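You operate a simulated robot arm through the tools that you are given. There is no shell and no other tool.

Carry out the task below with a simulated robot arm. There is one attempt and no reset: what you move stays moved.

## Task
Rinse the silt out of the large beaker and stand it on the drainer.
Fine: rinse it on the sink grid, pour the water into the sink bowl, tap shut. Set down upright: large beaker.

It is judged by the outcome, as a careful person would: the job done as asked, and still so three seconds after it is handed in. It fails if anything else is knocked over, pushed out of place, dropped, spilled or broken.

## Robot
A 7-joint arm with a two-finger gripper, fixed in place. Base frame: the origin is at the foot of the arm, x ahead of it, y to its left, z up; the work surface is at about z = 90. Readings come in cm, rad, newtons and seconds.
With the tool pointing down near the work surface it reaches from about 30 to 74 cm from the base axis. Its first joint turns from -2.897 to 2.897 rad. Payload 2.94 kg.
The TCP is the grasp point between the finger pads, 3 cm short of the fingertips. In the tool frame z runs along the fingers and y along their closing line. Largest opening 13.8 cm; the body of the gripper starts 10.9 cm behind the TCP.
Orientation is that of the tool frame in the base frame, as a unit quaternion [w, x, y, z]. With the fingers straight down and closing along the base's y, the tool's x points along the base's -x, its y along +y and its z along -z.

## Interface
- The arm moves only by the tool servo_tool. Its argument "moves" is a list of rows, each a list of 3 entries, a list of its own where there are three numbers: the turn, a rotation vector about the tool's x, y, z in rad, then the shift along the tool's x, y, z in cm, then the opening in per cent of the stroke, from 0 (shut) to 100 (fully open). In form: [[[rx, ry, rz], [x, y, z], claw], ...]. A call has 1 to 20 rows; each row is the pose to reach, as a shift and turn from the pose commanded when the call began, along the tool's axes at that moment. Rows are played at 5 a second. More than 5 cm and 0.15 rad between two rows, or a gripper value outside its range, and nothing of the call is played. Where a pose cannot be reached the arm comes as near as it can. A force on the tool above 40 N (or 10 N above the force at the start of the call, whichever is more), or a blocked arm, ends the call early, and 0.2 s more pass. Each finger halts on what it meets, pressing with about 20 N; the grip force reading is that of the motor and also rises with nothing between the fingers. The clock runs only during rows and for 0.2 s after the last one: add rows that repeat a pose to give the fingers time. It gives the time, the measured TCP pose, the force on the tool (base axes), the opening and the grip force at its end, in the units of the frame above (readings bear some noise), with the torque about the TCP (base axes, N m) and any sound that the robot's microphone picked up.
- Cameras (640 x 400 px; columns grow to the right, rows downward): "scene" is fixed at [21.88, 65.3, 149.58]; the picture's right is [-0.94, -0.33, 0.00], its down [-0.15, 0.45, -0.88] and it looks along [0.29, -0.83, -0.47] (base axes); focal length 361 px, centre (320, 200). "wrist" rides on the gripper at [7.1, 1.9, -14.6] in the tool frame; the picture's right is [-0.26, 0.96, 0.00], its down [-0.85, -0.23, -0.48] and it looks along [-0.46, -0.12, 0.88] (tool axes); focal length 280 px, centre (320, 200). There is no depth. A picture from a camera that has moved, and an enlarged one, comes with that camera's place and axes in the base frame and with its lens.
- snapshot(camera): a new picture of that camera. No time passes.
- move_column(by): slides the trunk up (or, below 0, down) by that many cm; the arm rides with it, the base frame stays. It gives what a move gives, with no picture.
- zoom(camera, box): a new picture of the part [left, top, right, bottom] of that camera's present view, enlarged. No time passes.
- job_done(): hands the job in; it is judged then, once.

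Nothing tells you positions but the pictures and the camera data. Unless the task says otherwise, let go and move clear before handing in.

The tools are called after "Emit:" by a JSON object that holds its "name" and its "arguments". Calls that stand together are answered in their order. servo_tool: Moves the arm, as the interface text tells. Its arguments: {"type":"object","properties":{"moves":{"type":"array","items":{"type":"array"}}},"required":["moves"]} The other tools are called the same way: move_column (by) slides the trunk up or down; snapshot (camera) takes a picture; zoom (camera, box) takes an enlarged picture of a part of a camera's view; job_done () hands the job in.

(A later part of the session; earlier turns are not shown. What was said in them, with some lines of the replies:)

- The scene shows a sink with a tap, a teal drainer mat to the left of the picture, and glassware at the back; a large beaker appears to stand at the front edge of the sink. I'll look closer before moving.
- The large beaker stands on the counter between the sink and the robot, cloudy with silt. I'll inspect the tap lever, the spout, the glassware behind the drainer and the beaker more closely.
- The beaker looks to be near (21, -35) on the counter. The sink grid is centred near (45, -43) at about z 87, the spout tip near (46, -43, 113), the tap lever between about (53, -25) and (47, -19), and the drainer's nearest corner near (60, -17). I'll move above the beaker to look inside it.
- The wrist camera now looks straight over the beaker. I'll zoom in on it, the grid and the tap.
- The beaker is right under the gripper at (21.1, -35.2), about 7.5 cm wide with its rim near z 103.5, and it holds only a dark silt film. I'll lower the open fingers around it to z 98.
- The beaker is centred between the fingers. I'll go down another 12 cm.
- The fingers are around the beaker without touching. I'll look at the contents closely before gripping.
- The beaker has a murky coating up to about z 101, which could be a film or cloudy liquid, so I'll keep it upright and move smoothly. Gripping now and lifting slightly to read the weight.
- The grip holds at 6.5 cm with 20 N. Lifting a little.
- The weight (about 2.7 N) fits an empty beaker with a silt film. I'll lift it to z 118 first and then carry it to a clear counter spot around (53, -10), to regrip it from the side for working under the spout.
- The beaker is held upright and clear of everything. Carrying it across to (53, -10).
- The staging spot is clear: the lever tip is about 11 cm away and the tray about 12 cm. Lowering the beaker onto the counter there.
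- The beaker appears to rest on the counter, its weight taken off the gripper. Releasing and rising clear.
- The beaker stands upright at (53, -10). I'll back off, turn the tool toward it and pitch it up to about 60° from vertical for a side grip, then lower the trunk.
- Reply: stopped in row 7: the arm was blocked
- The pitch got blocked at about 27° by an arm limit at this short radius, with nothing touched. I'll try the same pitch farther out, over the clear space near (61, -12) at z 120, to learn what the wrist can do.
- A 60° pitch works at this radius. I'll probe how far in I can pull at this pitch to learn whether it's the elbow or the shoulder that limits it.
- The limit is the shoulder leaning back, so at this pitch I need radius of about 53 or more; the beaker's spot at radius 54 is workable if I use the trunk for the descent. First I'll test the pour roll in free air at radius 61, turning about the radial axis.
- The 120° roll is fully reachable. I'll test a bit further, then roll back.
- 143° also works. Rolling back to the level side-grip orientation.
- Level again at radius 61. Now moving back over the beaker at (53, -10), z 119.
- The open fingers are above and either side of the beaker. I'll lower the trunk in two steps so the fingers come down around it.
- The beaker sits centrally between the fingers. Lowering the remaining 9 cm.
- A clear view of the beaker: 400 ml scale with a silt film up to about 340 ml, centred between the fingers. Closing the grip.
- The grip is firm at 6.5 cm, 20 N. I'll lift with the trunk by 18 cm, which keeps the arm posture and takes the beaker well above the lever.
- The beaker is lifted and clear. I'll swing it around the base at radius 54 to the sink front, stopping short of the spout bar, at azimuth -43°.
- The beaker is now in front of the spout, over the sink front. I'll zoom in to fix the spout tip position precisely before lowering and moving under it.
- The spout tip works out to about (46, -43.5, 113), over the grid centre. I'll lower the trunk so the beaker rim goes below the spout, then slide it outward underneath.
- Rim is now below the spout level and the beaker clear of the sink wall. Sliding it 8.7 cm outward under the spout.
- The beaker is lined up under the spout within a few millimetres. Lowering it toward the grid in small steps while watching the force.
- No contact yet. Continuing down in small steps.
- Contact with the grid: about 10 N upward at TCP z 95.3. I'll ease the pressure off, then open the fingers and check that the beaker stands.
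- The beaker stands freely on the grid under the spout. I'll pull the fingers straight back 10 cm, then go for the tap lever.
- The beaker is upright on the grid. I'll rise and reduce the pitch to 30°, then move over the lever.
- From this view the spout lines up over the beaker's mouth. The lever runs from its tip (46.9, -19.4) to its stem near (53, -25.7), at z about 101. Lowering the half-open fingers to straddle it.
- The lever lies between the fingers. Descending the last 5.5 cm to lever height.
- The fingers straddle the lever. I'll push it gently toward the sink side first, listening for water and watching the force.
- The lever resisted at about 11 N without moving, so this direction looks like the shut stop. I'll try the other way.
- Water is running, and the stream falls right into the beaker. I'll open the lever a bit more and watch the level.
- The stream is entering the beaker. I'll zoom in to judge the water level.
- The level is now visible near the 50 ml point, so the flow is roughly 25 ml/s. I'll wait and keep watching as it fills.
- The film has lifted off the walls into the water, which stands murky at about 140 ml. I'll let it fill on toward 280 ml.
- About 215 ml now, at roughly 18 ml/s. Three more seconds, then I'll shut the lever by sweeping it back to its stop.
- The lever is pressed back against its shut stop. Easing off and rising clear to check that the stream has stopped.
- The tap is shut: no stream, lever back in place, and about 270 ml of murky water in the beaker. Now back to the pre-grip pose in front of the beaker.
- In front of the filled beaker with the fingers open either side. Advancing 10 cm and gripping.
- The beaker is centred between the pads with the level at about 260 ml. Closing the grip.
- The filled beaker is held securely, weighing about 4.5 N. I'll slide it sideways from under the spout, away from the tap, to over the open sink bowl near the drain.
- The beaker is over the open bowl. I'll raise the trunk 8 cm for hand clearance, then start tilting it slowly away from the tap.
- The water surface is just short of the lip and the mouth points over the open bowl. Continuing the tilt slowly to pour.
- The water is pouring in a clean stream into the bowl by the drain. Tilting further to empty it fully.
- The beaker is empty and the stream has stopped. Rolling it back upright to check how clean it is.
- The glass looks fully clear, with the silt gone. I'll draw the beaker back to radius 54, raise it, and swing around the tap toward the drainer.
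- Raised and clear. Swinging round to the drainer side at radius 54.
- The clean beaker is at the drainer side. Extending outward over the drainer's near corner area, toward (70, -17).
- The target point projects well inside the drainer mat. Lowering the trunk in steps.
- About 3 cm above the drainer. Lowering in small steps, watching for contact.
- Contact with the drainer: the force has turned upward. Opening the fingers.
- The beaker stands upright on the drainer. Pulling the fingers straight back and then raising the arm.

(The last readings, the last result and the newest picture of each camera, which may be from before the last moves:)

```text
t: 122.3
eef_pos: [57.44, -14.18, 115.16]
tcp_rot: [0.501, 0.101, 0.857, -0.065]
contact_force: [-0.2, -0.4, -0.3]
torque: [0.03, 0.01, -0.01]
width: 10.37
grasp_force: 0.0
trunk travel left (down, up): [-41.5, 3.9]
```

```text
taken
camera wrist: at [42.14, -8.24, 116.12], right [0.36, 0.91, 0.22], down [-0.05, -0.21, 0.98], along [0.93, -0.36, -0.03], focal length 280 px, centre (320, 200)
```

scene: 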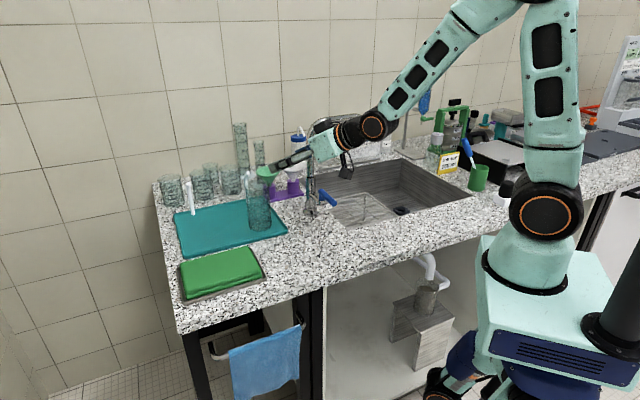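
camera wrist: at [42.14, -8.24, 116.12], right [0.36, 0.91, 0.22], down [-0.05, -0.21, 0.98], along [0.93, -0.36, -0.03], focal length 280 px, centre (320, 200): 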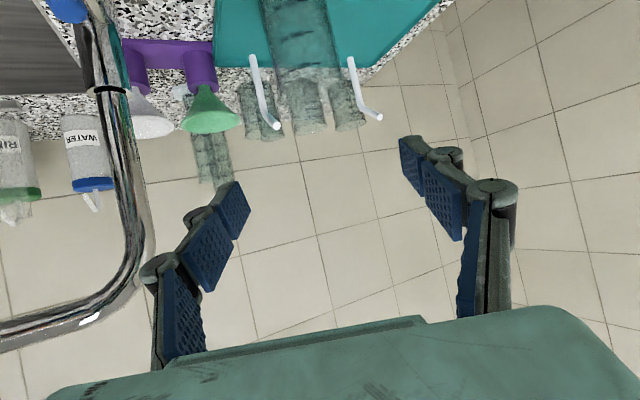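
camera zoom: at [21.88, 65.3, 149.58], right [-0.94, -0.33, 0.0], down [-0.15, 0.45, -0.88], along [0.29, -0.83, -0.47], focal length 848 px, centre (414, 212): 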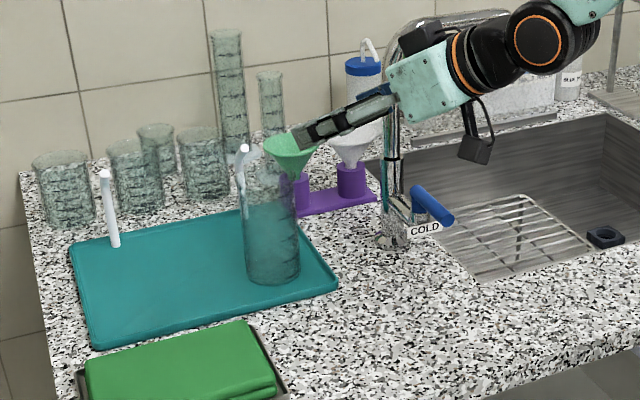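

The beaker stands on the drainer. I'll check its cleanliness, the tap spout and the floor under the sink before handing in.

Emit:
{"name": "zoom", "arguments": {"camera": "scene", "box": [230, 165, 290, 235]}}

Emit:
{"name": "zoom", "arguments": {"camera": "scene", "box": [380, 240, 470, 380]}}

Emit:
{"name": "servo_tool", "arguments": {"moves": [[[0, 0.08, 0], [-1.2, 1.5, -0.8], 75], [[0, 0.16, 0], [-2.4, 3.0, -1.6], 75], [[0, 0.24, 0], [-3.6, 4.5, -2.4], 75], [[0, 0.32, 0], [-4.8, 6.0, -3.2], 75], [[0, 0.4, 0], [-6.0, 8.0, -4.0], 75], [[0, 0.45, 0], [-7.2, 10.0, -4.8], 75], [[0, 0.45, 0], [-7.2, 12.0, -4.8], 75], [[0, 0.45, 0], [-7.2, 12.0, -4.8], 75]]}}

Emit:
{"name": "snapshot", "arguments": {"camera": "scene"}}

Emit:
{"name": "zoom", "arguments": {"camera": "scene", "box": [290, 100, 420, 230]}}

```text
5.71 times, centred on (260, 200) of scene
camera zoom: at [21.88, 65.3, 149.58], right [-0.94, -0.33, 0.0], down [-0.15, 0.45, -0.88], along [0.29, -0.83, -0.47], focal length 2060 px, centre (663, 200)
```

zoom: 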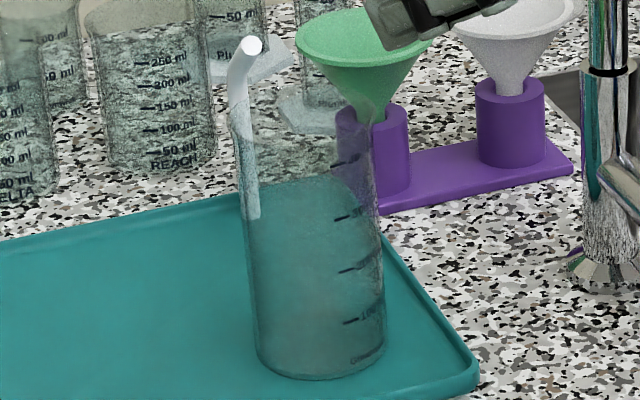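

```text
2.86 times, centred on (425, 310) of scene
camera zoom: at [21.88, 65.3, 149.58], right [-0.94, -0.33, 0.0], down [-0.15, 0.45, -0.88], along [0.29, -0.83, -0.47], focal length 1030 px, centre (20, -114)
```

zoom: 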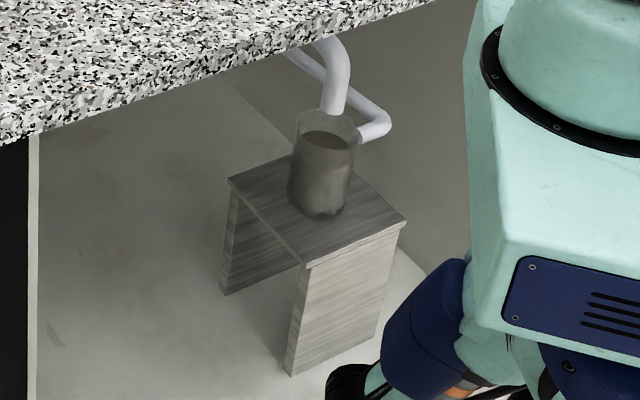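

```text
t: 124.1
eef_pos: [59.59, -2.32, 123.6]
tcp_rot: [0.297, 0.114, 0.947, -0.042]
contact_force: [-0.2, 0.4, -0.8]
torque: [0.0, -0.01, -0.02]
width: 10.32
grasp_force: 0.1
out of reach, approached as far as the arm can: row 3
trunk travel left (down, up): [-41.5, 3.9]
```

```text
taken
```

scene: 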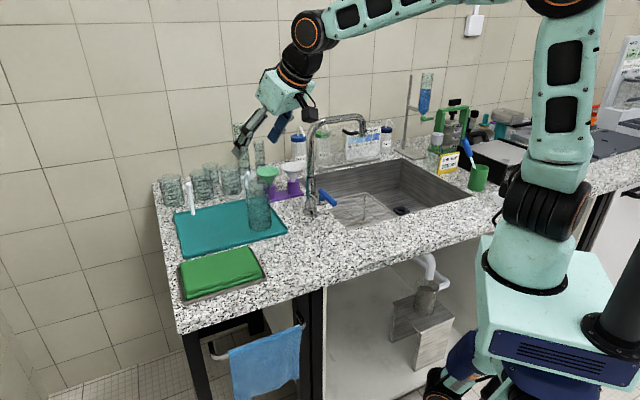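

```text
3.08 times, centred on (355, 165) of scene
camera zoom: at [21.88, 65.3, 149.58], right [-0.94, -0.33, 0.0], down [-0.15, 0.45, -0.88], along [0.29, -0.83, -0.47], focal length 1109 px, centre (212, 308)
```

zoom: 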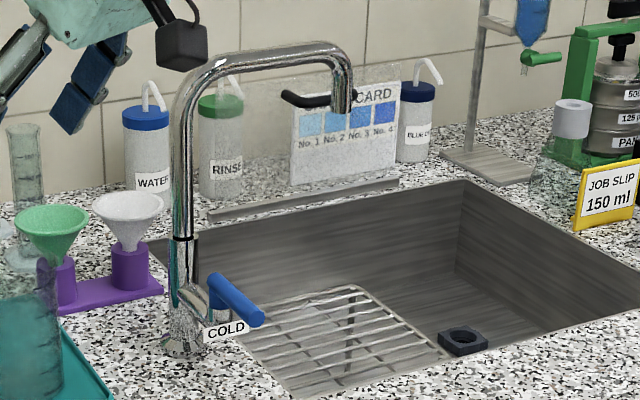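

The tap is shut, the spout dry, and the sink has drained into the jar underneath without overflowing. I'll take one closer wrist look at the beaker's inside.

Emit:
{"name": "snapshot", "arguments": {"camera": "wrist"}}

Emit:
{"name": "zoom", "arguments": {"camera": "scene", "box": [235, 165, 285, 240]}}

```text
taken
camera wrist: at [46.24, 3.22, 131.55], right [0.44, 0.89, 0.14], down [0.36, -0.32, 0.88], along [0.82, -0.34, -0.46], focal length 280 px, centre (320, 200)
```

wrist: 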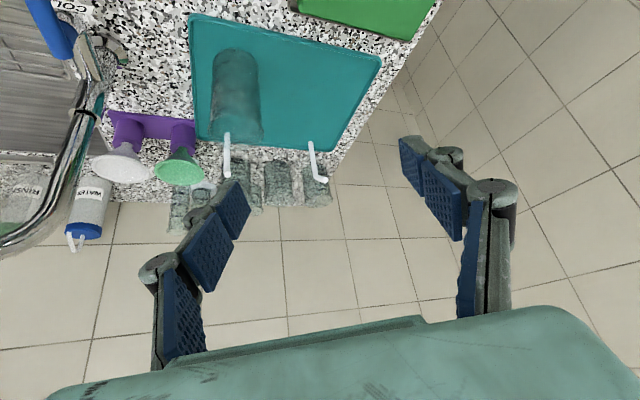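

```text
5.33 times, centred on (260, 202) of scene
camera zoom: at [21.88, 65.3, 149.58], right [-0.94, -0.33, 0.0], down [-0.15, 0.45, -0.88], along [0.29, -0.83, -0.47], focal length 1923 px, centre (640, 187)
```

zoom: 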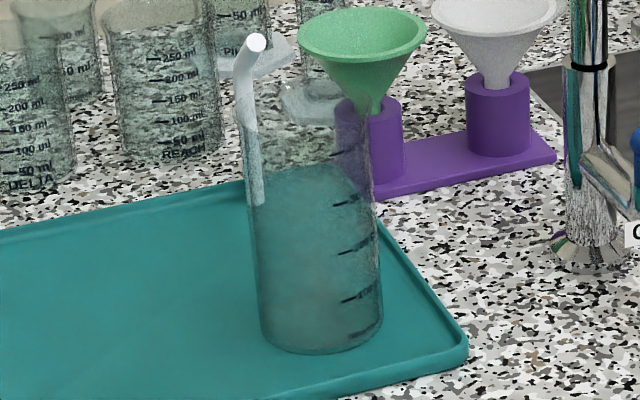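

Emit:
{"name": "zoom", "arguments": {"camera": "wrist", "box": [190, 30, 290, 160]}}

```text
3.08 times, centred on (240, 95) of wrist
camera zoom: at [46.24, 3.22, 131.55], right [0.44, 0.89, 0.14], down [0.36, -0.32, 0.88], along [0.82, -0.34, -0.46], focal length 863 px, centre (566, 523)
```

zoom: 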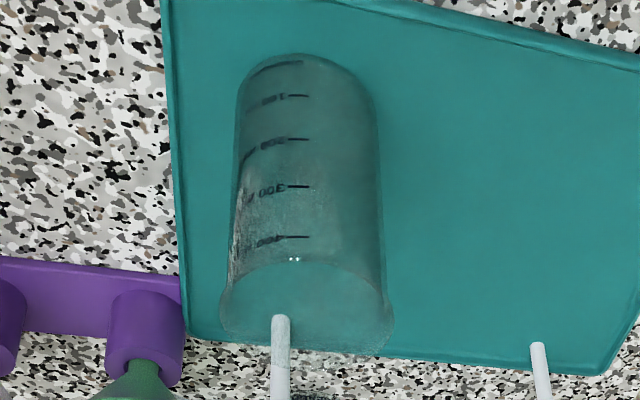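

The large beaker was rinsed once on the sink grid and now stands upright and empty on the drainer. I can see no silt left in it. The murky water, about 260 ml, went into the sink bowl. It drained into the jar underneath, which is now about three-quarters full and has not overflowed. The tap lever is back at its shut stop with no stream, nothing else has moved, and the arm is clear, so I'm handing the job in.

Emit:
{"name": "job_done", "arguments": {}}

```text
The job is handed in.
```

I rinsed the silt out of the large beaker on the sink grid, and it now stands upright and empty on the drainer. The job has been handed in, but no verdict has come back yet.

- **Rinse:** I did one rinse of about 260 ml. The silt film came off the walls into the water, and I can see none left in the glass.
- **Water:** I poured it into the sink bowl. It drained into the jar under the sink, which is now about three-quarters full. That is partly why I did not rinse a second time, since another 260 ml would have overflowed it.
- **Tap:** The lever is back at its shut stop and the spout is dry.
- **Surroundings:** I saw nothing else moved, dropped or spilled, and the gripper is open and clear of everything.
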